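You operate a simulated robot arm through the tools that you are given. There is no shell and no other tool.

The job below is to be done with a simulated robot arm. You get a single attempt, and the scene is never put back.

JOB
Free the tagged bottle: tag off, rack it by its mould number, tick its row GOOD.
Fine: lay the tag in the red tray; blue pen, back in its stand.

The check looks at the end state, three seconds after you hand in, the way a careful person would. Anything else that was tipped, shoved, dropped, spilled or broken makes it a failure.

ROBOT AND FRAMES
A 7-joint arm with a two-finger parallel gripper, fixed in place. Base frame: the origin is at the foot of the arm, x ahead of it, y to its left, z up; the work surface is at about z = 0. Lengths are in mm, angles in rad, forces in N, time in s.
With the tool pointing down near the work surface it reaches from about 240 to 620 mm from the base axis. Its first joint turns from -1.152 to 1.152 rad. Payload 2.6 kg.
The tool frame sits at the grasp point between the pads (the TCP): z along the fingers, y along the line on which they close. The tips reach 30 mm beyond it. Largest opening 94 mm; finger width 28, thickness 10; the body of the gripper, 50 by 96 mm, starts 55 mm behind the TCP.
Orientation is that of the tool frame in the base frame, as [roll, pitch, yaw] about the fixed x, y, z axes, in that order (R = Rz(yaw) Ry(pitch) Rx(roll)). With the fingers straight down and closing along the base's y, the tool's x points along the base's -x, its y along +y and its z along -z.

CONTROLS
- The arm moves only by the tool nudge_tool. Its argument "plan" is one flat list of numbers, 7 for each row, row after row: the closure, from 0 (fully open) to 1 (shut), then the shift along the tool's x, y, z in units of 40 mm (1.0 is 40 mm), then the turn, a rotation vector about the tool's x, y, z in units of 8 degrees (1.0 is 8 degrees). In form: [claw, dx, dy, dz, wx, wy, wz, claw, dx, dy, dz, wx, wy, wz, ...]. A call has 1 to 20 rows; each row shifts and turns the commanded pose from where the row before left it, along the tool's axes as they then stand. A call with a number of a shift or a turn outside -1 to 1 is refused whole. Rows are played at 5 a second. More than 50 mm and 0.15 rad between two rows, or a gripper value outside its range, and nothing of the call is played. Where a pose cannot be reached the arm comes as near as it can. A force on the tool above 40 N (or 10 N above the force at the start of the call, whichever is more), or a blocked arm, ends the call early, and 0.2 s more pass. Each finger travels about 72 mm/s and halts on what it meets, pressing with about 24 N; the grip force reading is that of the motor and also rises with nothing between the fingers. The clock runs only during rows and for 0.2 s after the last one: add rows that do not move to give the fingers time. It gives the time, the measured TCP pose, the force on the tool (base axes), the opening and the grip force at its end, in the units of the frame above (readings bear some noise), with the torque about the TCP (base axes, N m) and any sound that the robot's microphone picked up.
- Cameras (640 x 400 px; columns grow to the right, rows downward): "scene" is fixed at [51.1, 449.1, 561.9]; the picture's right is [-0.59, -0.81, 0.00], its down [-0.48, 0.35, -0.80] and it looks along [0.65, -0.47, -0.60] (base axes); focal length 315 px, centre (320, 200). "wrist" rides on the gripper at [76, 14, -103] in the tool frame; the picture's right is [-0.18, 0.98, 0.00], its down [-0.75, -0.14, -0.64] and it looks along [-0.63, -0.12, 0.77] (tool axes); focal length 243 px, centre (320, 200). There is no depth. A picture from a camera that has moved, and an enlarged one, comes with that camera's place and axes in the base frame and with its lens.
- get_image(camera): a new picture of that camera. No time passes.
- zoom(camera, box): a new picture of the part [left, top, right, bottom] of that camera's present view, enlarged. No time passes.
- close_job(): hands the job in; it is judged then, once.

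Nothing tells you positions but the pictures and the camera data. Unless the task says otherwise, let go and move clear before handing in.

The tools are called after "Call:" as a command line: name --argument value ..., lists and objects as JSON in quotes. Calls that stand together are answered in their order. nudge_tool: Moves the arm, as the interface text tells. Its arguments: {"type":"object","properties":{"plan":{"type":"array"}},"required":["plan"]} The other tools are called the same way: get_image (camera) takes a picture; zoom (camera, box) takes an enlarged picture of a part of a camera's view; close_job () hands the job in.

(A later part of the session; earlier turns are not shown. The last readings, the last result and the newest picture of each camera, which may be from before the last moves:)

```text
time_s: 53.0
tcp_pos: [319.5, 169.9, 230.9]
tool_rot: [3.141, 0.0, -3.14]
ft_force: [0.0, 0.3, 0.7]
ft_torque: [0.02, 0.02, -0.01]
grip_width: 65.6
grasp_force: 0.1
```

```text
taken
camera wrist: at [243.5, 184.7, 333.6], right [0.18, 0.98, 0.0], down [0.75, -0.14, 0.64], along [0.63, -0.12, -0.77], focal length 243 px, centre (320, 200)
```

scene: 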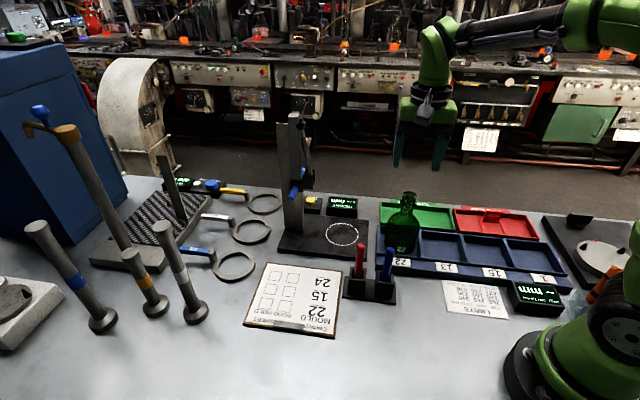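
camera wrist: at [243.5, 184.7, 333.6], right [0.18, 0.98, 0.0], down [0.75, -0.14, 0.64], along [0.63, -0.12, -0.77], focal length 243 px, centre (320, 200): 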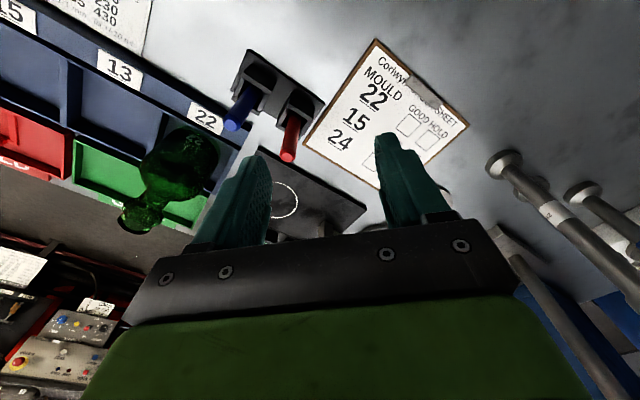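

Call:
zoom --camera "wrist" --box '[215, 40, 335, 170]'

Call:
zoom --camera "wrist" --box '[300, 30, 480, 180]'

Call:
zoom --camera "wrist" --box '[390, 80, 470, 160]'

```text
3.08 times, centred on (275, 105) of wrist
camera zoom: at [243.5, 184.7, 333.6], right [0.18, 0.98, 0.0], down [0.75, -0.14, 0.64], along [0.63, -0.12, -0.77], focal length 746 px, centre (458, 492)
```

zoom: 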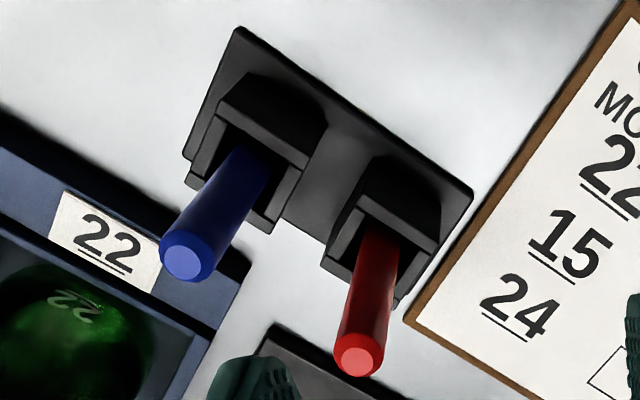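

```text
2.67 times, centred on (390, 105) of wrist
camera zoom: at [243.5, 184.7, 333.6], right [0.18, 0.98, 0.0], down [0.75, -0.14, 0.64], along [0.63, -0.12, -0.77], focal length 647 px, centre (133, 453)
```

zoom: 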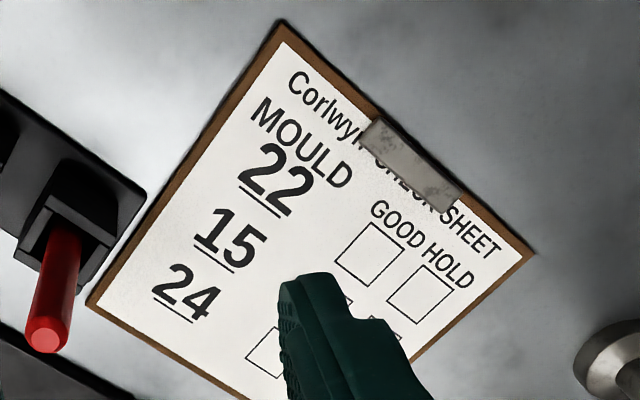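

```text
5.00 times, centred on (430, 120) of wrist
camera zoom: at [243.5, 184.7, 333.6], right [0.18, 0.98, 0.0], down [0.75, -0.14, 0.64], along [0.63, -0.12, -0.77], focal length 1213 px, centre (-230, 600)
```

zoom: 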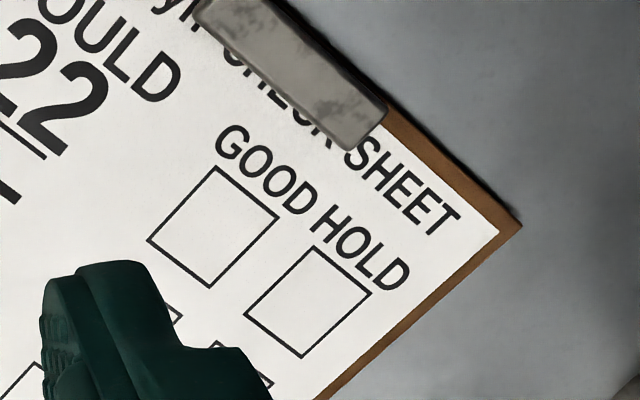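

The GOOD box of row 22 is a 25 mm square centred at about (403, 282), turned 45°. The blue pen stands upright at about (314, 94) with its top at z≈132; the red pen is about 55 mm away. I'll go above the blue pen.

Call:
nudge_tool --plan '[0.55, 0.05, -0.633, 0.258, 0, 0, 0, 0.55, 0.05, -0.633, 0.258, 0, 0, 0, 0.55, 0.05, -0.633, 0.258, 0, 0, 0, 0.55, 0, 0, 0, 0, 0, 0, 0.55, 0, 0, 0, 0, 0, 0]'

Call:
get_image --camera "wrist"

Call:
zoom --camera "scene" --box '[320, 150, 460, 310]'

```text
time_s: 54.2
tcp_pos: [310.8, 94.5, 200.5]
tool_rot: [-3.141, 0.001, 3.14]
ft_force: [0.5, 0.0, 0.3]
ft_torque: [0.05, 0.03, 0.0]
grip_width: 42.2
grasp_force: 0.0
```

```text
taken
camera wrist: at [236.0, 108.5, 302.7], right [0.18, 0.98, 0.0], down [0.75, -0.14, 0.64], along [0.63, -0.12, -0.77], focal length 243 px, centre (320, 200)
```

wrist: 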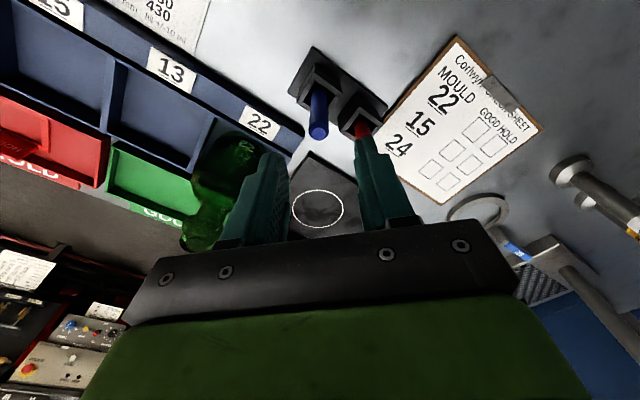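

```text
2.50 times, centred on (390, 230) of scene
camera zoom: at [51.1, 449.1, 561.9], right [-0.59, -0.81, 0.0], down [-0.48, 0.35, -0.8], along [0.65, -0.47, -0.6], focal length 788 px, centre (145, 125)
```

zoom: 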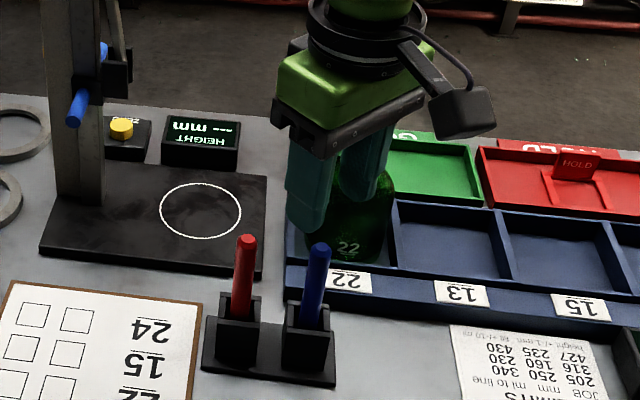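

Call:
zoom --camera "wrist" --box '[270, 40, 400, 150]'

```text
3.64 times, centred on (335, 95) of wrist
camera zoom: at [236.0, 108.5, 302.7], right [0.18, 0.98, 0.0], down [0.75, -0.14, 0.64], along [0.63, -0.12, -0.77], focal length 882 px, centre (266, 582)
```

zoom: 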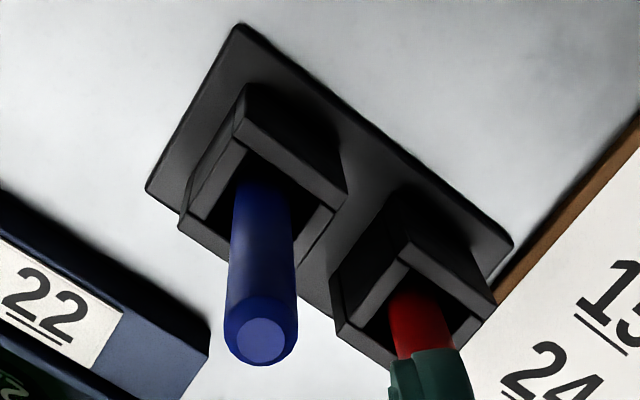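

The blue pen is aligned within 1 mm. I'll lower around it to z≈100, leaving the red pen clear.

Call:
nudge_tool --plan '[0.55, 0, -0.015, 0.417, 0, 0, 0, 0.55, 0, 0, 0.417, 0, 0, 0, 0.55, 0, 0, 0.417, 0, 0, 0, 0.55, 0, 0, 0.417, 0, 0, 0, 0.55, 0, 0, 0.417, 0, 0, 0, 0.55, 0, 0, 0.417, 0, 0, 0, 0.55, 0, 0, 0, 0, 0, 0]'

Call:
get_image --camera "wrist"

Call:
zoom --camera "scene" --box '[330, 200, 440, 320]'

```text
time_s: 55.8
tcp_pos: [313.4, 94.4, 99.7]
tool_rot: [3.141, -0.001, 3.14]
ft_force: [0.4, 0.3, 0.6]
ft_torque: [-0.01, 0.01, 0.0]
grip_width: 42.3
grasp_force: 0.0
```

```text
taken
camera wrist: at [238.0, 109.0, 202.2], right [0.18, 0.98, 0.0], down [0.75, -0.14, 0.64], along [0.63, -0.12, -0.77], focal length 243 px, centre (320, 200)
```

wrist: 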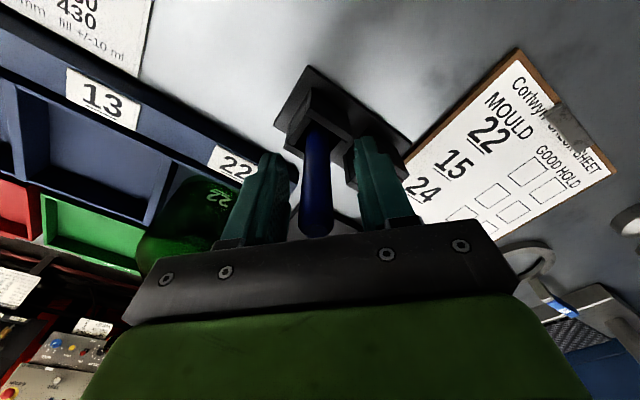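

```text
3.33 times, centred on (385, 260) of scene
camera zoom: at [51.1, 449.1, 561.9], right [-0.59, -0.81, 0.0], down [-0.48, 0.35, -0.8], along [0.65, -0.47, -0.6], focal length 1051 px, centre (103, 0)
```

zoom: 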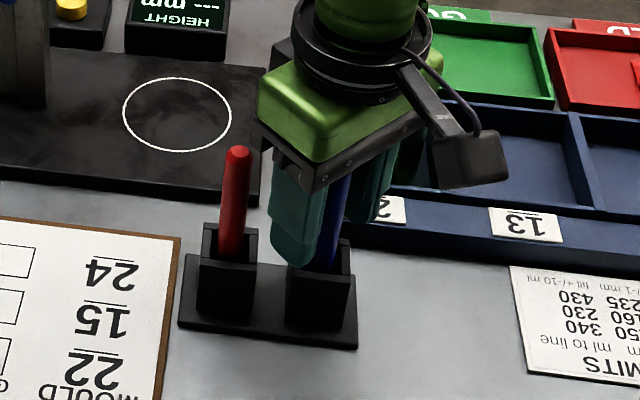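

The blue pen is between the pads. Closing on it.

Call:
nudge_tool --plan '[0.7, 0, 0, 0, 0, 0, 0, 0.8, 0, 0, 0, 0, 0, 0, 0.9, 0, 0, 0, 0, 0, 0, 1.0, 0, 0, 0, 0, 0, 0, 1.0, 0, 0, 0, 0, 0, 0]'

Call:
get_image --camera "wrist"

```text
time_s: 57.0
tcp_pos: [314.1, 95.4, 99.9]
tool_rot: [3.141, 0.0, -3.141]
ft_force: [0.0, -0.8, 0.8]
ft_torque: [-0.01, 0.02, 0.04]
grip_width: 14.3
grasp_force: 23.9
```

```text
taken
camera wrist: at [238.0, 109.0, 202.4], right [0.18, 0.98, 0.0], down [0.75, -0.14, 0.64], along [0.63, -0.12, -0.77], focal length 243 px, centre (320, 200)
```

wrist: 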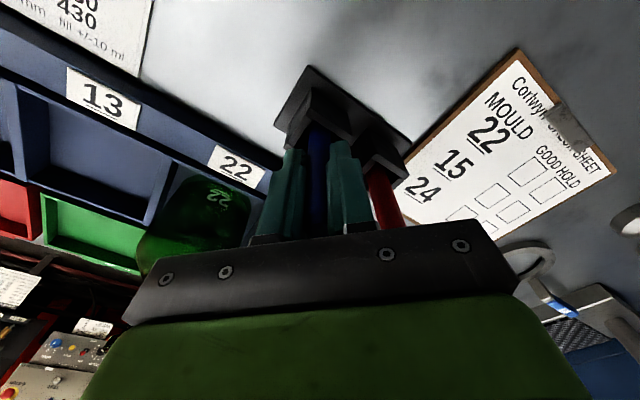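

Gripped at 14.3 mm. I'll lift the pen straight up out of its cup.

Call:
nudge_tool --plan '[1.0, 0, 0, -0.15, 0, 0, 0, 1.0, 0, 0, -0.3, 0, 0, 0, 1.0, 0, 0, -0.35, 0, 0, 0, 1.0, 0, 0, -0.4, 0, 0, 0, 1.0, 0, 0, -0.4, 0, 0, 0, 1.0, 0, 0, -0.4, 0, 0, 0, 1.0, 0, 0, -0.4, 0, 0, 0, 1.0, 0, 0, -0.3, 0, 0, 0, 1.0, 0, 0, 0, 0, 0, 0]'

Call:
get_image --camera "wrist"

Call:
zoom --camera "scene" --box '[320, 150, 460, 310]'

```text
time_s: 59.0
tcp_pos: [314.1, 94.1, 208.4]
tool_rot: [3.141, 0.0, 3.141]
ft_force: [0.4, 0.4, -0.4]
ft_torque: [0.0, -0.02, -0.03]
grip_width: 14.5
grasp_force: 23.8
```

```text
taken
camera wrist: at [238.0, 108.1, 311.0], right [0.18, 0.98, 0.0], down [0.75, -0.14, 0.64], along [0.63, -0.12, -0.77], focal length 243 px, centre (320, 200)
```

wrist: 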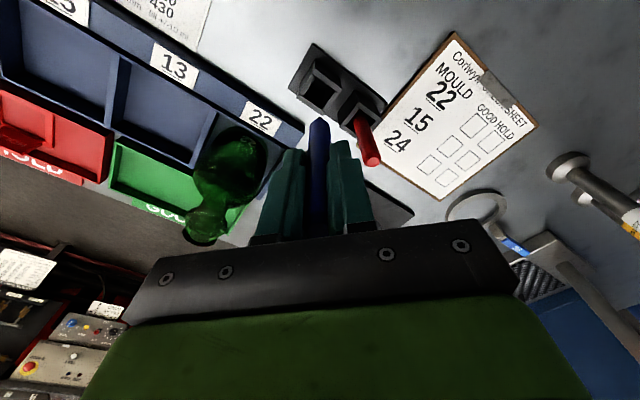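

```text
2.50 times, centred on (390, 230) of scene
camera zoom: at [51.1, 449.1, 561.9], right [-0.59, -0.81, 0.0], down [-0.48, 0.35, -0.8], along [0.65, -0.47, -0.6], focal length 788 px, centre (145, 125)
```

zoom: 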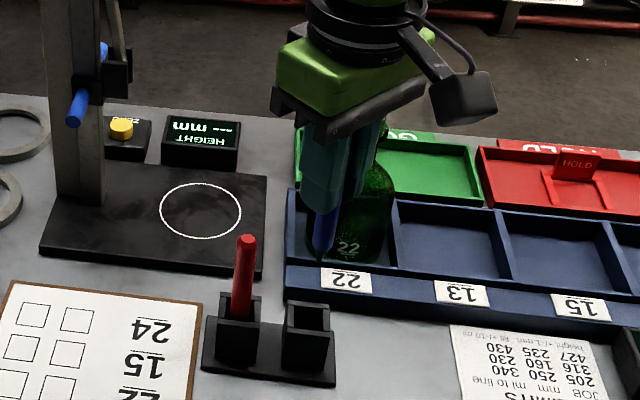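

Call:
zoom --camera "scene" --box '[375, 195, 415, 265]'

Call:
zoom --camera "wrist" --box '[270, 30, 390, 240]'

Call:
zoom --camera "wrist" --box '[280, 40, 340, 110]'

```text
5.71 times, centred on (395, 230) of scene
camera zoom: at [51.1, 449.1, 561.9], right [-0.59, -0.81, 0.0], down [-0.48, 0.35, -0.8], along [0.65, -0.47, -0.6], focal length 1801 px, centre (-109, 29)
```

zoom: 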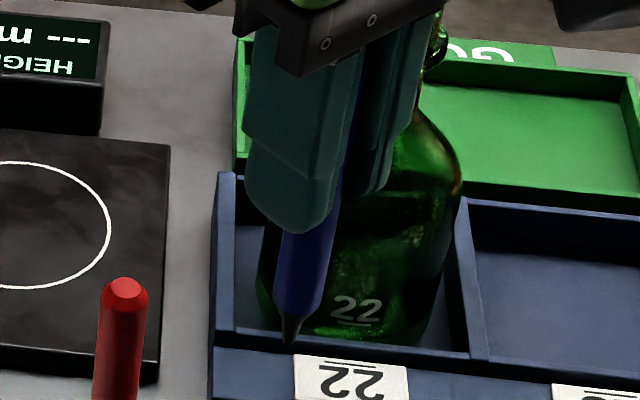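

```text
1.90 times, centred on (330, 135) of wrist
camera zoom: at [238.0, 108.1, 311.0], right [0.18, 0.98, 0.0], down [0.75, -0.14, 0.64], along [0.63, -0.12, -0.77], focal length 462 px, centre (301, 324)
```

zoom: 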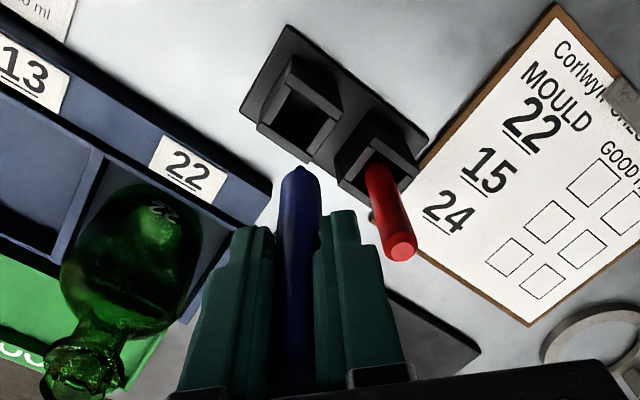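

```text
5.71 times, centred on (310, 75) of wrist
camera zoom: at [238.0, 108.1, 311.0], right [0.18, 0.98, 0.0], down [0.75, -0.14, 0.64], along [0.63, -0.12, -0.77], focal length 1386 px, centre (377, 914)
```

zoom: 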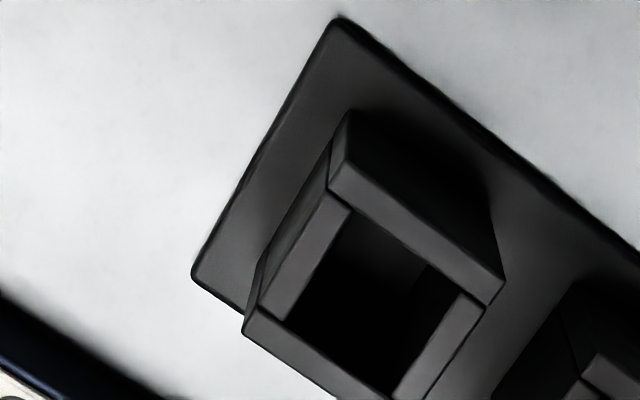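

The pen is out, and its nib is about 90 mm below the TCP. I'll raise it above the red pen's top, carry it over row 22's GOOD box, and lower to a hover.

Call:
nudge_tool --plan '[1.0, 0, 0, -0.375, 0, 0, 0, 1.0, 0, 0, -0.375, 0, 0, 0, 1.0, -0.272, 0.5716, 0, 0, 0, 0, 1.0, -0.272, 0.5716, 0, 0, 0, 0, 1.0, -0.272, 0.5716, 0, 0, 0, 0, 1.0, -0.272, 0.5716, 0, 0, 0, 0, 1.0, -0.272, 0.5716, 0, 0, 0, 0, 1.0, -0.272, 0.5716, 0, 0, 0, 0, 1.0, -0.272, 0.5716, 0, 0, 0, 0, 1.0, -0.272, 0.5716, 0, 0, 0, 0, 1.0, 0, 0, 0.47, 0, 0, 0, 1.0, 0, 0, 0.47, 0, 0, 0, 1.0, 0, 0, 0.47, 0, 0, 0, 1.0, 0, 0, 0.47, 0, 0, 0, 1.0, 0, 0, 0.47, 0, 0, 0, 1.0, 0, 0, 0.47, 0, 0, 0, 1.0, 0, 0, 0, 0, 0, 0]'

Call:
get_image --camera "wrist"

Call:
zoom --camera "scene" --box '[210, 180, 390, 350]'

```text
time_s: 62.6
tcp_pos: [400.0, 276.7, 123.0]
tool_rot: [-3.141, 0.001, -3.141]
ft_force: [0.2, -0.6, 0.3]
ft_torque: [0.01, 0.02, -0.01]
grip_width: 14.1
grasp_force: 24.3
```

```text
taken
camera wrist: at [324.0, 291.5, 225.4], right [0.18, 0.98, 0.0], down [0.75, -0.14, 0.64], along [0.63, -0.12, -0.77], focal length 243 px, centre (320, 200)
```

wrist: 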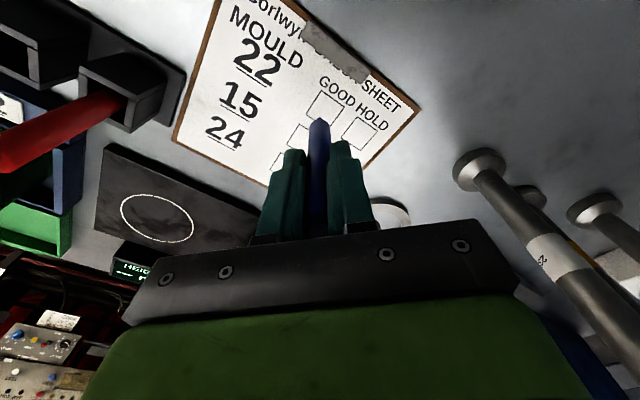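

```text
2.35 times, centred on (300, 265) of scene
camera zoom: at [51.1, 449.1, 561.9], right [-0.59, -0.81, 0.0], down [-0.48, 0.35, -0.8], along [0.65, -0.47, -0.6], focal length 742 px, centre (367, 47)
```

zoom: 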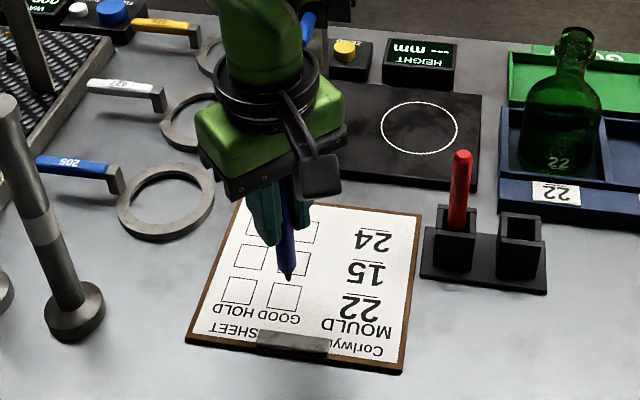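

Call:
zoom --camera "wrist" --box '[270, 60, 400, 180]'

Call:
zoom --camera "scene" --box '[260, 240, 350, 330]'

```text
3.33 times, centred on (335, 120) of wrist
camera zoom: at [324.0, 291.5, 225.4], right [0.18, 0.98, 0.0], down [0.75, -0.14, 0.64], along [0.63, -0.12, -0.77], focal length 809 px, centre (270, 467)
```

zoom: 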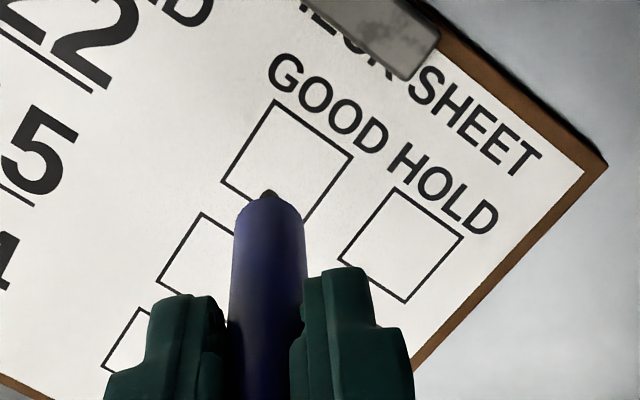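

```text
4.44 times, centred on (305, 285) of scene
camera zoom: at [51.1, 449.1, 561.9], right [-0.59, -0.81, 0.0], down [-0.48, 0.35, -0.8], along [0.65, -0.47, -0.6], focal length 1401 px, centre (387, -178)
```

zoom: 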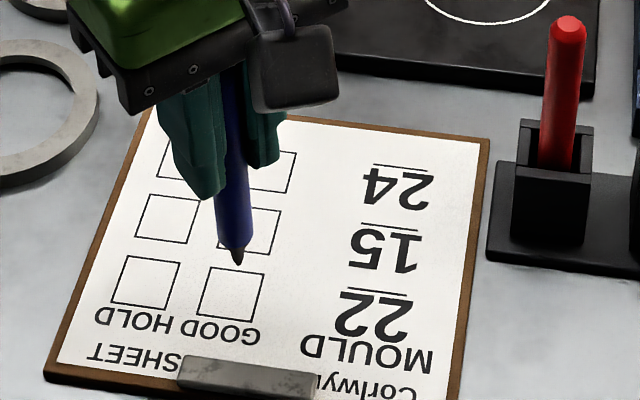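

By both cameras, the nib projects to about 6 mm text-left and 2 mm text-up of the box centre, which is a good tick start. I'll lower near the paper.

Call:
nudge_tool --plan '[1.0, 0, 0, 0.2, 0, 0, 0, 1.0, 0, 0, 0.2, 0, 0, 0, 1.0, 0, 0, 0.15, 0, 0, 0, 1.0, 0, 0, 0, 0, 0, 0]'

Call:
zoom --camera "wrist" --box '[270, 60, 400, 180]'

Call:
zoom --camera "scene" --box '[260, 260, 330, 330]'

```text
time_s: 63.6
tcp_pos: [399.1, 277.2, 102.5]
tool_rot: [-3.14, 0.0, -3.141]
ft_force: [0.2, 0.1, -0.8]
ft_torque: [-0.01, -0.02, -0.03]
grip_width: 14.5
grasp_force: 23.8
```

```text
3.33 times, centred on (335, 120) of wrist
camera zoom: at [324.0, 291.1, 204.5], right [0.18, 0.98, 0.0], down [0.75, -0.14, 0.64], along [0.63, -0.12, -0.77], focal length 809 px, centre (270, 467)
```

zoom: 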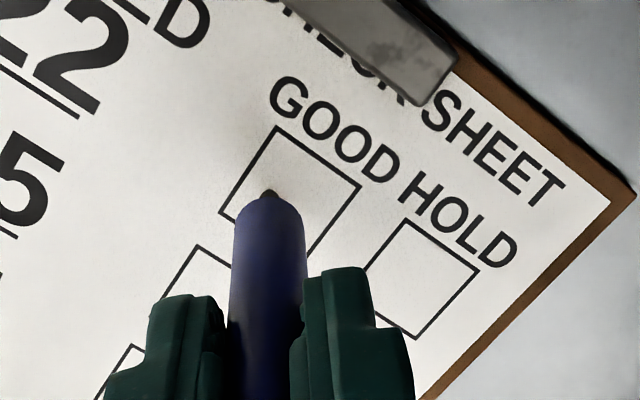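

```text
5.71 times, centred on (295, 295) of scene
camera zoom: at [51.1, 449.1, 561.9], right [-0.59, -0.81, 0.0], down [-0.48, 0.35, -0.8], along [0.65, -0.47, -0.6], focal length 1801 px, centre (463, -343)
```

zoom: 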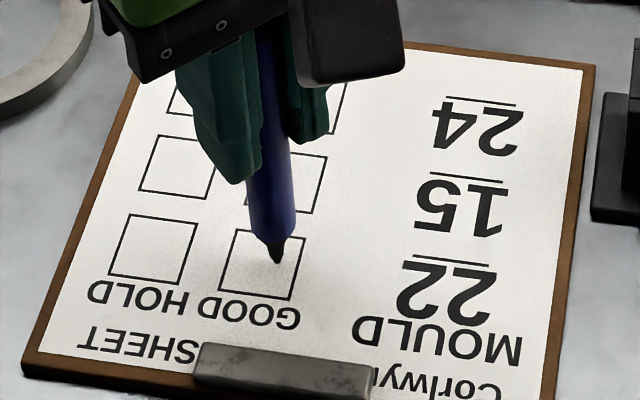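

Call:
nudge_tool --plan '[1.0, 0, 0, 0.05, 0, 0, 0, 1.0, 0, 0, 0.04, 0, 0, 0, 1.0, 0, 0, 0, 0, 0, 0]'

Call:
zoom --camera "scene" --box '[275, 275, 310, 310]'

```text
time_s: 64.4
tcp_pos: [399.9, 278.2, 100.7]
tool_rot: [3.14, 0.002, -3.141]
ft_force: [-3.2, -2.8, 14.4]
ft_torque: [-0.28, 0.25, 0.03]
grip_width: 14.6
grasp_force: 23.8
```

```text
11.43 times, centred on (292, 292) of scene
camera zoom: at [51.1, 449.1, 562.0], right [-0.59, -0.81, 0.0], down [-0.48, 0.35, -0.8], along [0.65, -0.47, -0.6], focal length 3602 px, centre (634, -857)
```

zoom: 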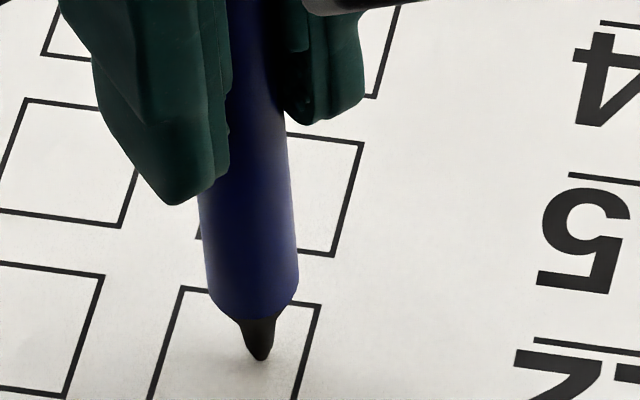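

Call:
zoom --camera "wrist" --box '[290, 80, 360, 150]'

Call:
zoom --camera "scene" --box '[265, 290, 310, 325]'

```text
5.71 times, centred on (325, 115) of wrist
camera zoom: at [324.0, 291.5, 202.5], right [0.18, 0.98, 0.0], down [0.75, -0.14, 0.64], along [0.63, -0.12, -0.77], focal length 1386 px, centre (291, 686)
```

zoom: 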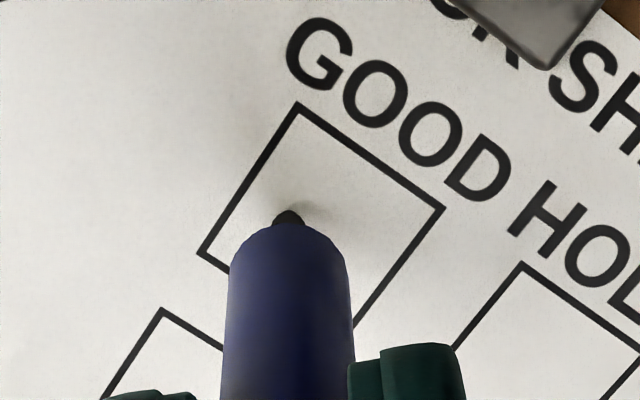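

```text
11.43 times, centred on (288, 308) of scene
camera zoom: at [51.1, 449.1, 562.0], right [-0.59, -0.81, 0.0], down [-0.48, 0.35, -0.8], along [0.65, -0.47, -0.6], focal length 3602 px, centre (691, -1029)
```

zoom: 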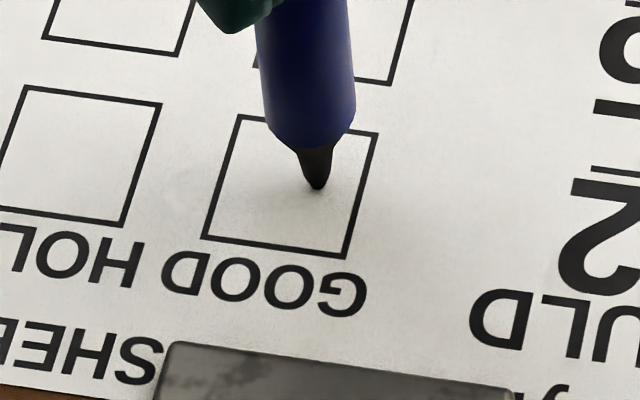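

Contact came a bit early, at 14 N, with the nib about (-5, 0) mm from the box centre. I'll ease the pressure first.

Call:
nudge_tool --plan '[1.0, 0, 0, -0.02, 0, 0, 0, 1.0, 0, 0, 0, 0, 0, 0]'

Call:
zoom --camera "scene" --box '[265, 290, 310, 325]'

```text
time_s: 65.0
tcp_pos: [399.9, 277.8, 100.2]
tool_rot: [-3.141, -0.001, 3.141]
ft_force: [-1.4, -3.7, 7.8]
ft_torque: [-0.34, 0.13, 0.0]
grip_width: 14.5
grasp_force: 23.9
```

```text
11.43 times, centred on (288, 308) of scene
camera zoom: at [51.1, 449.1, 562.0], right [-0.59, -0.81, 0.0], down [-0.48, 0.35, -0.8], along [0.65, -0.47, -0.6], focal length 3602 px, centre (691, -1029)
```

zoom: 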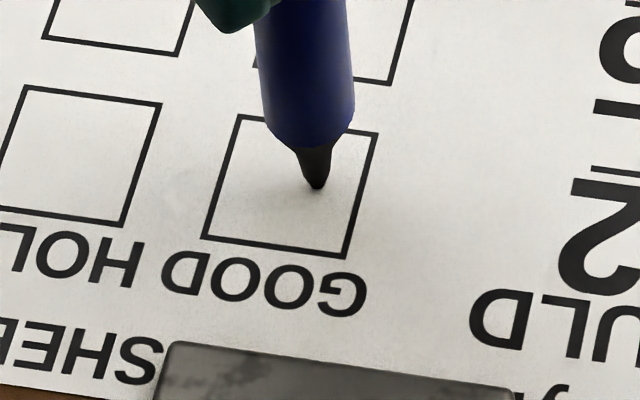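

Call:
nudge_tool --plan '[1.0, 0, 0, -0.008, 0, 0, 0, 1.0, -0.043, -0.0075, 0, 0, 0, 0, 1.0, -0.043, -0.0075, 0, 0, 0, 0, 1.0, -0.043, -0.0075, 0, 0, 0, 0, 1.0, -0.043, -0.0075, 0, 0, 0, 0, 1.0, 0, 0, 0, 0, 0, 0]'

Call:
zoom --camera "scene" --box '[265, 290, 310, 325]'

Call:
zoom --camera "wrist" --box '[290, 80, 360, 150]'

```text
time_s: 66.4
tcp_pos: [406.6, 274.9, 100.9]
tool_rot: [3.141, 0.0, 3.14]
ft_force: [-0.8, 1.6, 1.7]
ft_torque: [0.06, 0.04, -0.01]
grip_width: 14.5
grasp_force: 23.9
```

```text
11.43 times, centred on (288, 308) of scene
camera zoom: at [51.1, 449.1, 562.0], right [-0.59, -0.81, 0.0], down [-0.48, 0.35, -0.8], along [0.65, -0.47, -0.6], focal length 3602 px, centre (691, -1029)
```

zoom: 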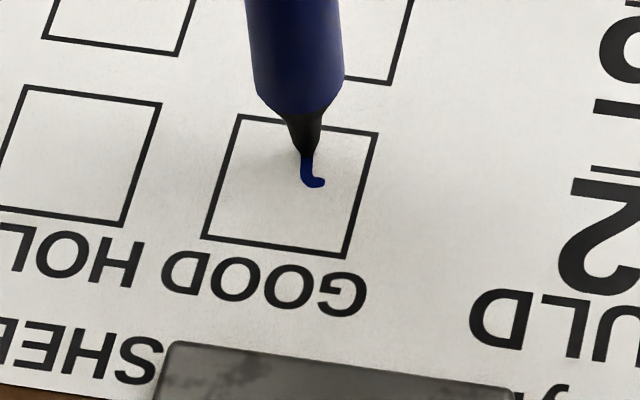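

```text
5.71 times, centred on (325, 115) of wrist
camera zoom: at [331.0, 289.6, 203.0], right [0.18, 0.98, 0.0], down [0.75, -0.14, 0.64], along [0.63, -0.12, -0.77], focal length 1386 px, centre (291, 686)
```

zoom: 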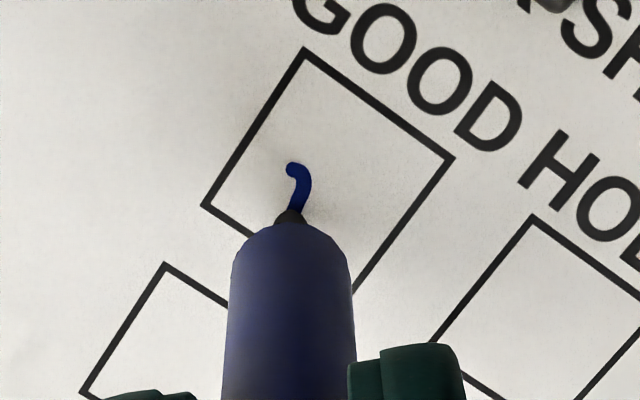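

The ink works: the first stroke is drawn and the nib is at the tick's vertex. Now the long up-stroke, within the box.

Call:
nudge_tool --plan '[1.0, 0, 0, 0.006, 0, 0, 0, 1.0, 0.00994, 0.0501, 0, 0, 0, 0, 1.0, 0.00994, 0.0501, 0, 0, 0, 0, 1.0, 0.00994, 0.0501, 0, 0, 0, 0, 1.0, 0.00994, 0.0501, 0, 0, 0, 0, 1.0, 0.00994, 0.0501, 0, 0, 0, 0, 1.0, 0.00994, 0.0501, 0, 0, 0, 0, 1.0, 0.00994, 0.0501, 0, 0, 0, 0, 1.0, 0.00994, 0.0501, 0, 0, 0, 0, 1.0, 0, 0, 0, 0, 0, 0]'

Call:
zoom --camera "scene" --box '[265, 290, 310, 325]'

Call:
zoom --camera "wrist" --box '[270, 60, 380, 170]'

```text
time_s: 68.6
tcp_pos: [403.0, 293.2, 101.2]
tool_rot: [-3.141, 0.0, -3.141]
ft_force: [0.6, -2.4, 4.8]
ft_torque: [-0.15, -0.07, 0.02]
grip_width: 14.5
grasp_force: 24.5
```

```text
11.43 times, centred on (288, 308) of scene
camera zoom: at [51.1, 449.1, 562.0], right [-0.59, -0.81, 0.0], down [-0.48, 0.35, -0.8], along [0.65, -0.47, -0.6], focal length 3602 px, centre (691, -1029)
```

zoom: 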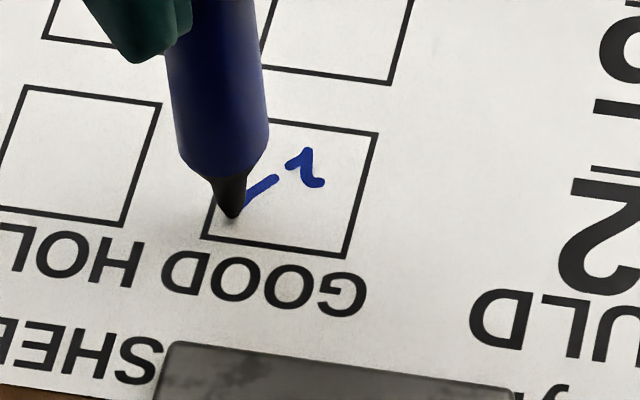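

```text
3.64 times, centred on (325, 115) of wrist
camera zoom: at [328.0, 306.8, 202.8], right [0.18, 0.98, 0.0], down [0.75, -0.14, 0.64], along [0.63, -0.12, -0.77], focal length 882 px, centre (302, 509)
```

zoom: 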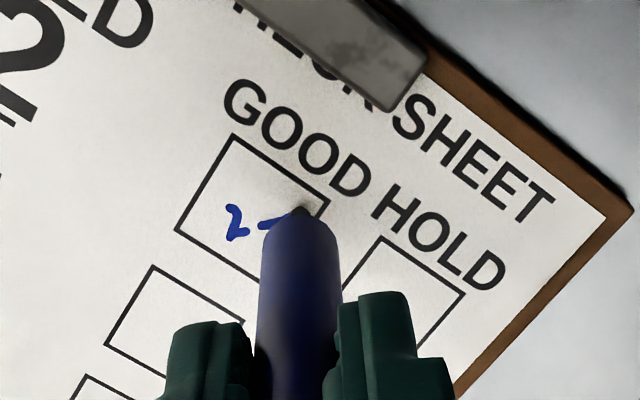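

The tick has a small gap mid-stroke where the nib lifted. I'll retrace the stroke back toward the vertex with slightly more pressure to close it.

Call:
nudge_tool --plan '[1.0, 0, 0, 0.013, 0, 0, 0, 1.0, -0.00994, -0.0501, 0, 0, 0, 0, 1.0, -0.00994, -0.0501, 0, 0, 0, 0, 1.0, -0.00994, -0.0501, 0, 0, 0, 0, 1.0, -0.00994, -0.0501, 0.002, 0, 0, 0, 1.0, -0.00994, -0.0501, 0.002, 0, 0, 0, 1.0, -0.00994, -0.0501, 0.002, 0, 0, 0, 1.0, -0.00994, -0.0501, 0, 0, 0, 0, 1.0, 0, 0, 0, 0, 0, 0]'

Call:
zoom --camera "scene" --box '[265, 290, 310, 325]'

Call:
zoom --camera "wrist" --box '[270, 60, 380, 170]'

```text
time_s: 70.6
tcp_pos: [407.1, 278.1, 99.4]
tool_rot: [3.14, 0.003, 3.141]
ft_force: [0.4, 6.6, 16.0]
ft_torque: [0.55, -0.03, 0.02]
grip_width: 14.4
grasp_force: 24.2
```

```text
11.43 times, centred on (288, 308) of scene
camera zoom: at [51.1, 449.1, 562.0], right [-0.59, -0.81, 0.0], down [-0.48, 0.35, -0.8], along [0.65, -0.47, -0.6], focal length 3602 px, centre (691, -1029)
```

zoom: 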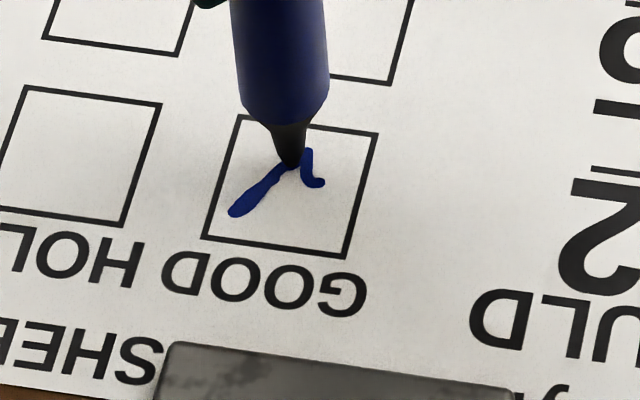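

```text
3.64 times, centred on (325, 115) of wrist
camera zoom: at [330.8, 292.0, 202.3], right [0.18, 0.98, 0.0], down [0.75, -0.14, 0.64], along [0.63, -0.12, -0.77], focal length 882 px, centre (302, 509)
```

zoom: 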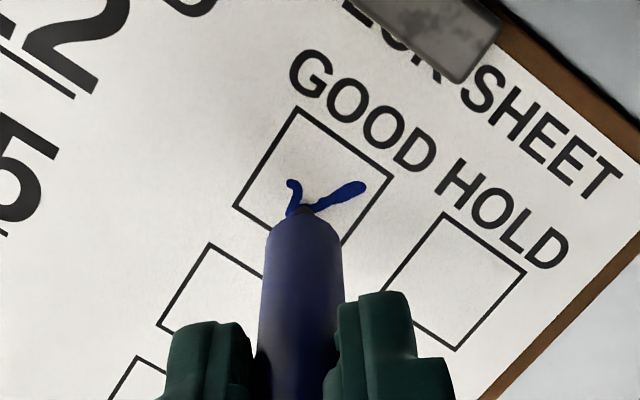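

The gap is closed. I'll lift the pen straight up and inspect the mark.

Call:
nudge_tool --plan '[1.0, 0, 0, -0.1, 0, 0, 0, 1.0, 0, 0, -0.3, 0, 0, 0, 1.0, 0, 0, -0.6, 0, 0, 0, 1.0, 0, 0, 0, 0, 0, 0]'

Call:
zoom --camera "scene" --box '[265, 290, 310, 325]'

Call:
zoom --camera "wrist" --box '[270, 40, 400, 170]'

Call:
zoom --camera "scene" --box '[230, 200, 420, 345]'

```text
time_s: 71.6
tcp_pos: [405.9, 277.5, 139.4]
tool_rot: [-3.142, -0.001, -3.141]
ft_force: [-1.1, 0.7, -0.4]
ft_torque: [-0.02, 0.01, 0.02]
grip_width: 14.5
grasp_force: 23.7
```

```text
11.43 times, centred on (288, 308) of scene
camera zoom: at [51.1, 449.1, 561.9], right [-0.59, -0.81, 0.0], down [-0.48, 0.35, -0.8], along [0.65, -0.47, -0.6], focal length 3602 px, centre (691, -1029)
```

zoom: 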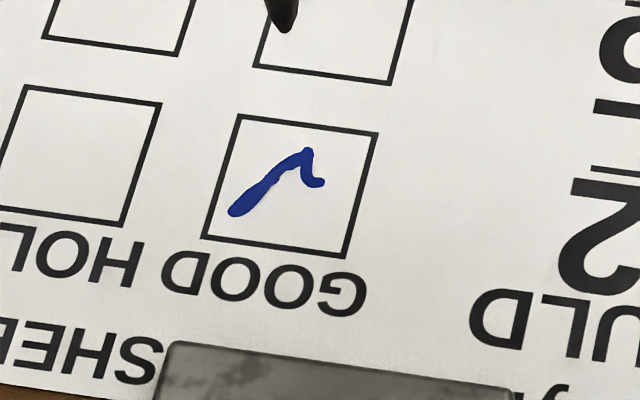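

```text
3.08 times, centred on (335, 105) of wrist
camera zoom: at [330.3, 291.9, 241.0], right [0.18, 0.98, 0.0], down [0.75, -0.14, 0.64], along [0.63, -0.12, -0.77], focal length 746 px, centre (274, 492)
```

zoom: 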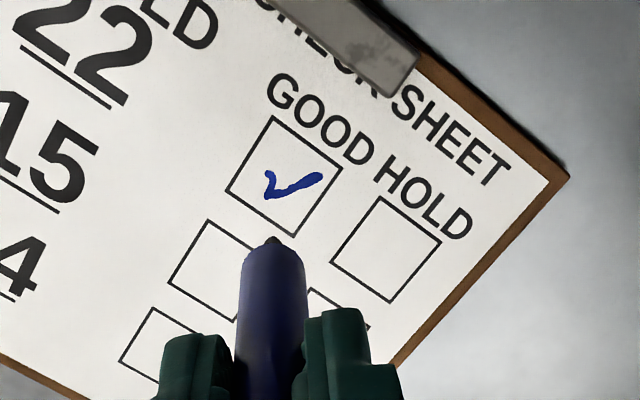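

```text
2.76 times, centred on (325, 272) of scene
camera zoom: at [51.1, 449.1, 561.9], right [-0.59, -0.81, 0.0], down [-0.48, 0.35, -0.8], along [0.65, -0.47, -0.6], focal length 870 px, centre (306, 0)
```

zoom: 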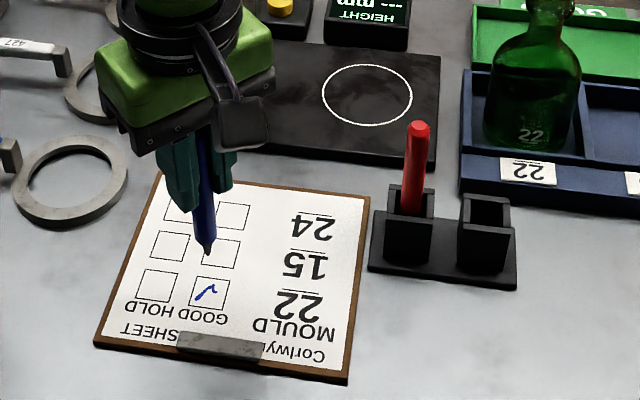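

A clear blue tick is inside the GOOD box of row 22. Now I'll return the pen: raise it above the red pen's height, travel back over the blue cup, and check alignment.

Call:
nudge_tool --plan '[1.0, 0, 0, -0.625, 0, 0, 0, 1.0, 0, 0, -0.625, 0, 0, 0, 1.0, 0, 0, -0.625, 0, 0, 0, 1.0, 0, 0, -0.625, 0, 0, 0, 1.0, 0.2885, -0.5716, 0, 0, 0, 0, 1.0, 0.2885, -0.5716, 0, 0, 0, 0, 1.0, 0.2885, -0.5716, 0, 0, 0, 0, 1.0, 0.2885, -0.5716, 0, 0, 0, 0, 1.0, 0.2885, -0.5716, 0, 0, 0, 0, 1.0, 0.2885, -0.5716, 0, 0, 0, 0, 1.0, 0.2885, -0.5716, 0, 0, 0, 0, 1.0, 0.2885, -0.5716, 0, 0, 0, 0, 1.0, 0, 0, 0.417, 0, 0, 0, 1.0, 0, 0, 0.417, 0, 0, 0, 1.0, 0, 0, 0.417, 0, 0, 0, 1.0, 0, 0, 0, 0, 0, 0]'

Call:
zoom --camera "wrist" --box '[260, 30, 390, 160]'

Call:
zoom --camera "scene" --box '[340, 220, 430, 310]'

```text
time_s: 75.0
tcp_pos: [314.0, 95.4, 189.3]
tool_rot: [-3.139, 0.0, 3.141]
ft_force: [-0.4, 0.2, -0.2]
ft_torque: [0.03, 0.0, 0.01]
grip_width: 14.3
grasp_force: 23.6
```

```text
3.08 times, centred on (325, 95) of wrist
camera zoom: at [237.9, 109.2, 291.5], right [0.18, 0.98, 0.0], down [0.75, -0.14, 0.64], along [0.63, -0.12, -0.77], focal length 746 px, centre (305, 523)
```

zoom: 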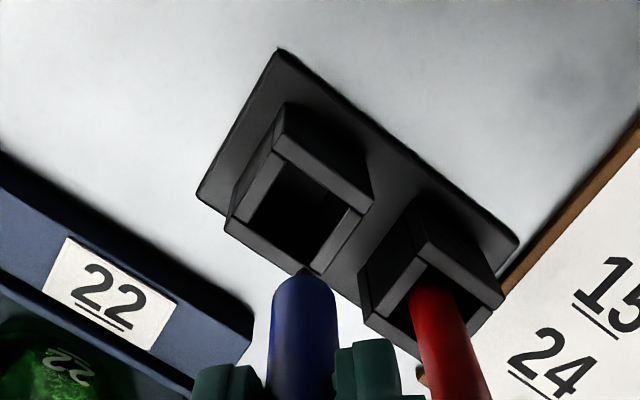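

```text
4.44 times, centred on (385, 265) of scene
camera zoom: at [51.1, 449.1, 561.9], right [-0.59, -0.81, 0.0], down [-0.48, 0.35, -0.8], along [0.65, -0.47, -0.6], focal length 1401 px, centre (31, -89)
```

zoom: 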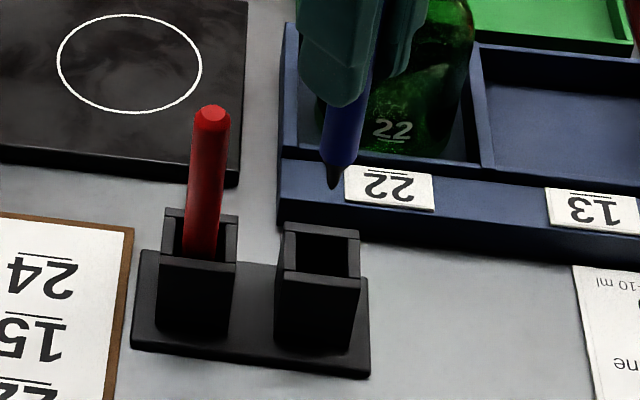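

The nib projects into the blue cup's opening. I'll make a sub-millimetre correction and lower so the nib just enters, then verify.

Call:
nudge_tool --plan '[1.0, 0.015, -0.02, 0.3, 0, 0, 0, 1.0, 0, 0, 0.4, 0, 0, 0, 1.0, 0, 0, 0.4, 0, 0, 0, 1.0, 0, 0, 0.3, 0, 0, 0, 1.0, 0, 0, 0, 0, 0, 0]'

Call:
zoom --camera "wrist" --box '[260, 30, 390, 160]'

Call:
zoom --camera "scene" --box '[340, 220, 430, 310]'

```text
time_s: 76.2
tcp_pos: [314.5, 94.2, 132.2]
tool_rot: [3.14, 0.0, -3.141]
ft_force: [1.0, 0.2, -0.9]
ft_torque: [0.01, 0.0, 0.01]
grip_width: 14.0
grasp_force: 24.1
```

```text
3.08 times, centred on (325, 95) of wrist
camera zoom: at [238.2, 108.6, 234.5], right [0.18, 0.98, 0.0], down [0.75, -0.14, 0.64], along [0.63, -0.12, -0.77], focal length 746 px, centre (305, 523)
```

zoom: 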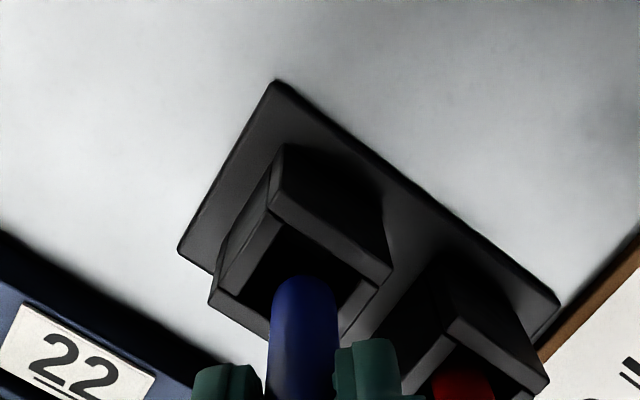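

```text
4.44 times, centred on (385, 265) of scene
camera zoom: at [51.1, 449.1, 561.9], right [-0.59, -0.81, 0.0], down [-0.48, 0.35, -0.8], along [0.65, -0.47, -0.6], focal length 1401 px, centre (31, -89)
```

zoom: 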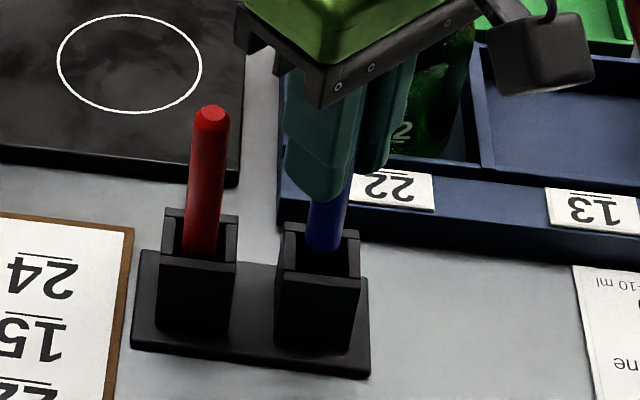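

The nib is inside the cup opening. Lowering further.

Call:
nudge_tool --plan '[1.0, 0, 0, 0.2, 0, 0, 0, 1.0, 0, 0, 0.25, 0, 0, 0, 1.0, 0, 0, 0.2, 0, 0, 0, 1.0, 0, 0, 0, 0, 0, 0]'

```text
time_s: 77.2
tcp_pos: [313.9, 93.5, 106.7]
tool_rot: [3.141, -0.001, -3.141]
ft_force: [-0.1, 0.2, -0.4]
ft_torque: [0.02, 0.03, -0.01]
grip_width: 14.7
grasp_force: 24.0
```

Call:
nudge_tool --plan '[1.0, 0, 0, 0.06, 0, 0, 0, 1.0, 0, 0, 0.05, 0, 0, 0, 1.0, 0, 0, 0, 0, 0, 0]'

```text
time_s: 78.0
tcp_pos: [314.0, 92.9, 103.0]
tool_rot: [-3.14, 0.0, 3.141]
ft_force: [-0.5, 0.7, -0.9]
ft_torque: [0.0, -0.01, -0.03]
grip_width: 14.5
grasp_force: 24.5
```

Call:
nudge_tool --plan '[1.0, 0, 0, 0.03, 0, 0, 0, 1.0, 0, 0, 0.03, 0, 0, 0, 1.0, 0, 0, 0, 0, 0, 0]'

Call:
zoom --camera "scene" --box '[340, 220, 430, 310]'

```text
time_s: 78.8
tcp_pos: [313.7, 95.0, 100.8]
tool_rot: [3.14, 0.001, -3.141]
ft_force: [-0.1, 0.0, -0.6]
ft_torque: [-0.01, 0.03, 0.0]
grip_width: 14.7
grasp_force: 23.7
```

```text
4.44 times, centred on (385, 265) of scene
camera zoom: at [51.1, 449.1, 561.9], right [-0.59, -0.81, 0.0], down [-0.48, 0.35, -0.8], along [0.65, -0.47, -0.6], focal length 1401 px, centre (31, -89)
```

zoom: 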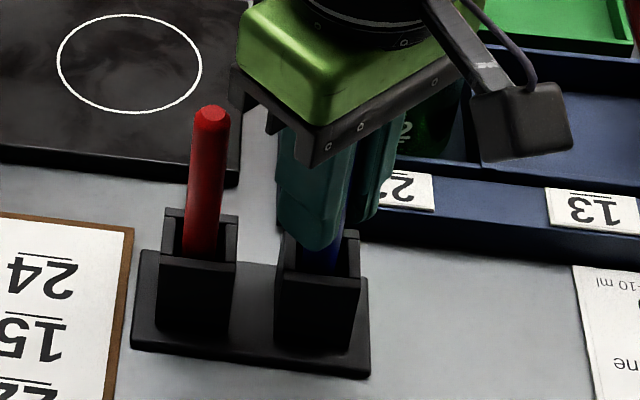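

Call:
nudge_tool --plan '[1.0, 0, 0, 0.025, 0, 0, 0, 1.0, 0, 0, 0.025, 0, 0, 0, 1.0, 0, 0, 0, 0, 0, 0]'

```text
time_s: 79.6
tcp_pos: [314.1, 94.2, 99.1]
tool_rot: [3.141, 0.003, -3.141]
ft_force: [-4.0, -1.8, 16.1]
ft_torque: [-0.19, 0.4, 0.01]
grip_width: 14.8
grasp_force: 23.8
```

The pen has bottomed in its cup. I'll ease off 1 mm, open the fingers and rise straight up.

Call:
nudge_tool --plan '[1.0, 0, 0, -0.027, 0, 0, 0, 1.0, 0, 0, 0, 0, 0, 0, 0.8, 0, 0, 0, 0, 0, 0, 0.7, 0, 0, 0, 0, 0, 0, 0.6, 0, 0, 0, 0, 0, 0, 0.55, 0, 0, 0, 0, 0, 0, 0.55, 0, 0, 0, 0, 0, 0]'

Call:
get_image --camera "wrist"

Call:
zoom --camera "scene" --box '[340, 200, 430, 310]'

```text
time_s: 81.2
tcp_pos: [314.1, 95.0, 99.7]
tool_rot: [-3.141, 0.0, 3.14]
ft_force: [-0.2, 0.3, 0.0]
ft_torque: [0.01, 0.01, 0.0]
grip_width: 42.1
grasp_force: 0.0
```

```text
taken
camera wrist: at [237.8, 108.6, 202.1], right [0.18, 0.98, 0.0], down [0.75, -0.14, 0.64], along [0.63, -0.12, -0.77], focal length 243 px, centre (320, 200)
```

wrist: 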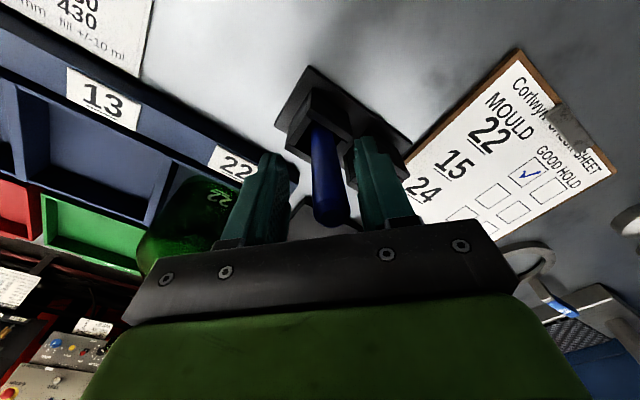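

```text
3.64 times, centred on (385, 255) of scene
camera zoom: at [51.1, 449.1, 561.9], right [-0.59, -0.81, 0.0], down [-0.48, 0.35, -0.8], along [0.65, -0.47, -0.6], focal length 1146 px, centre (84, 0)
```

zoom: 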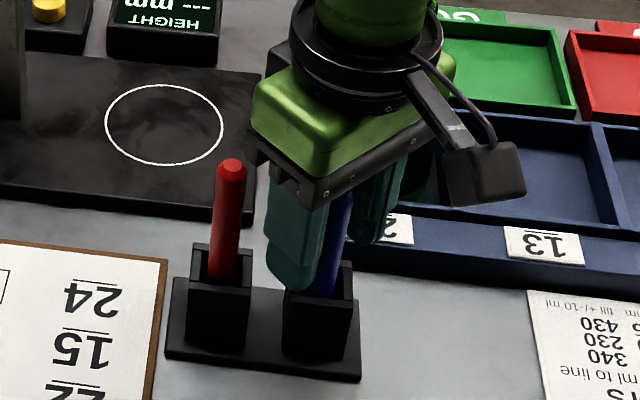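

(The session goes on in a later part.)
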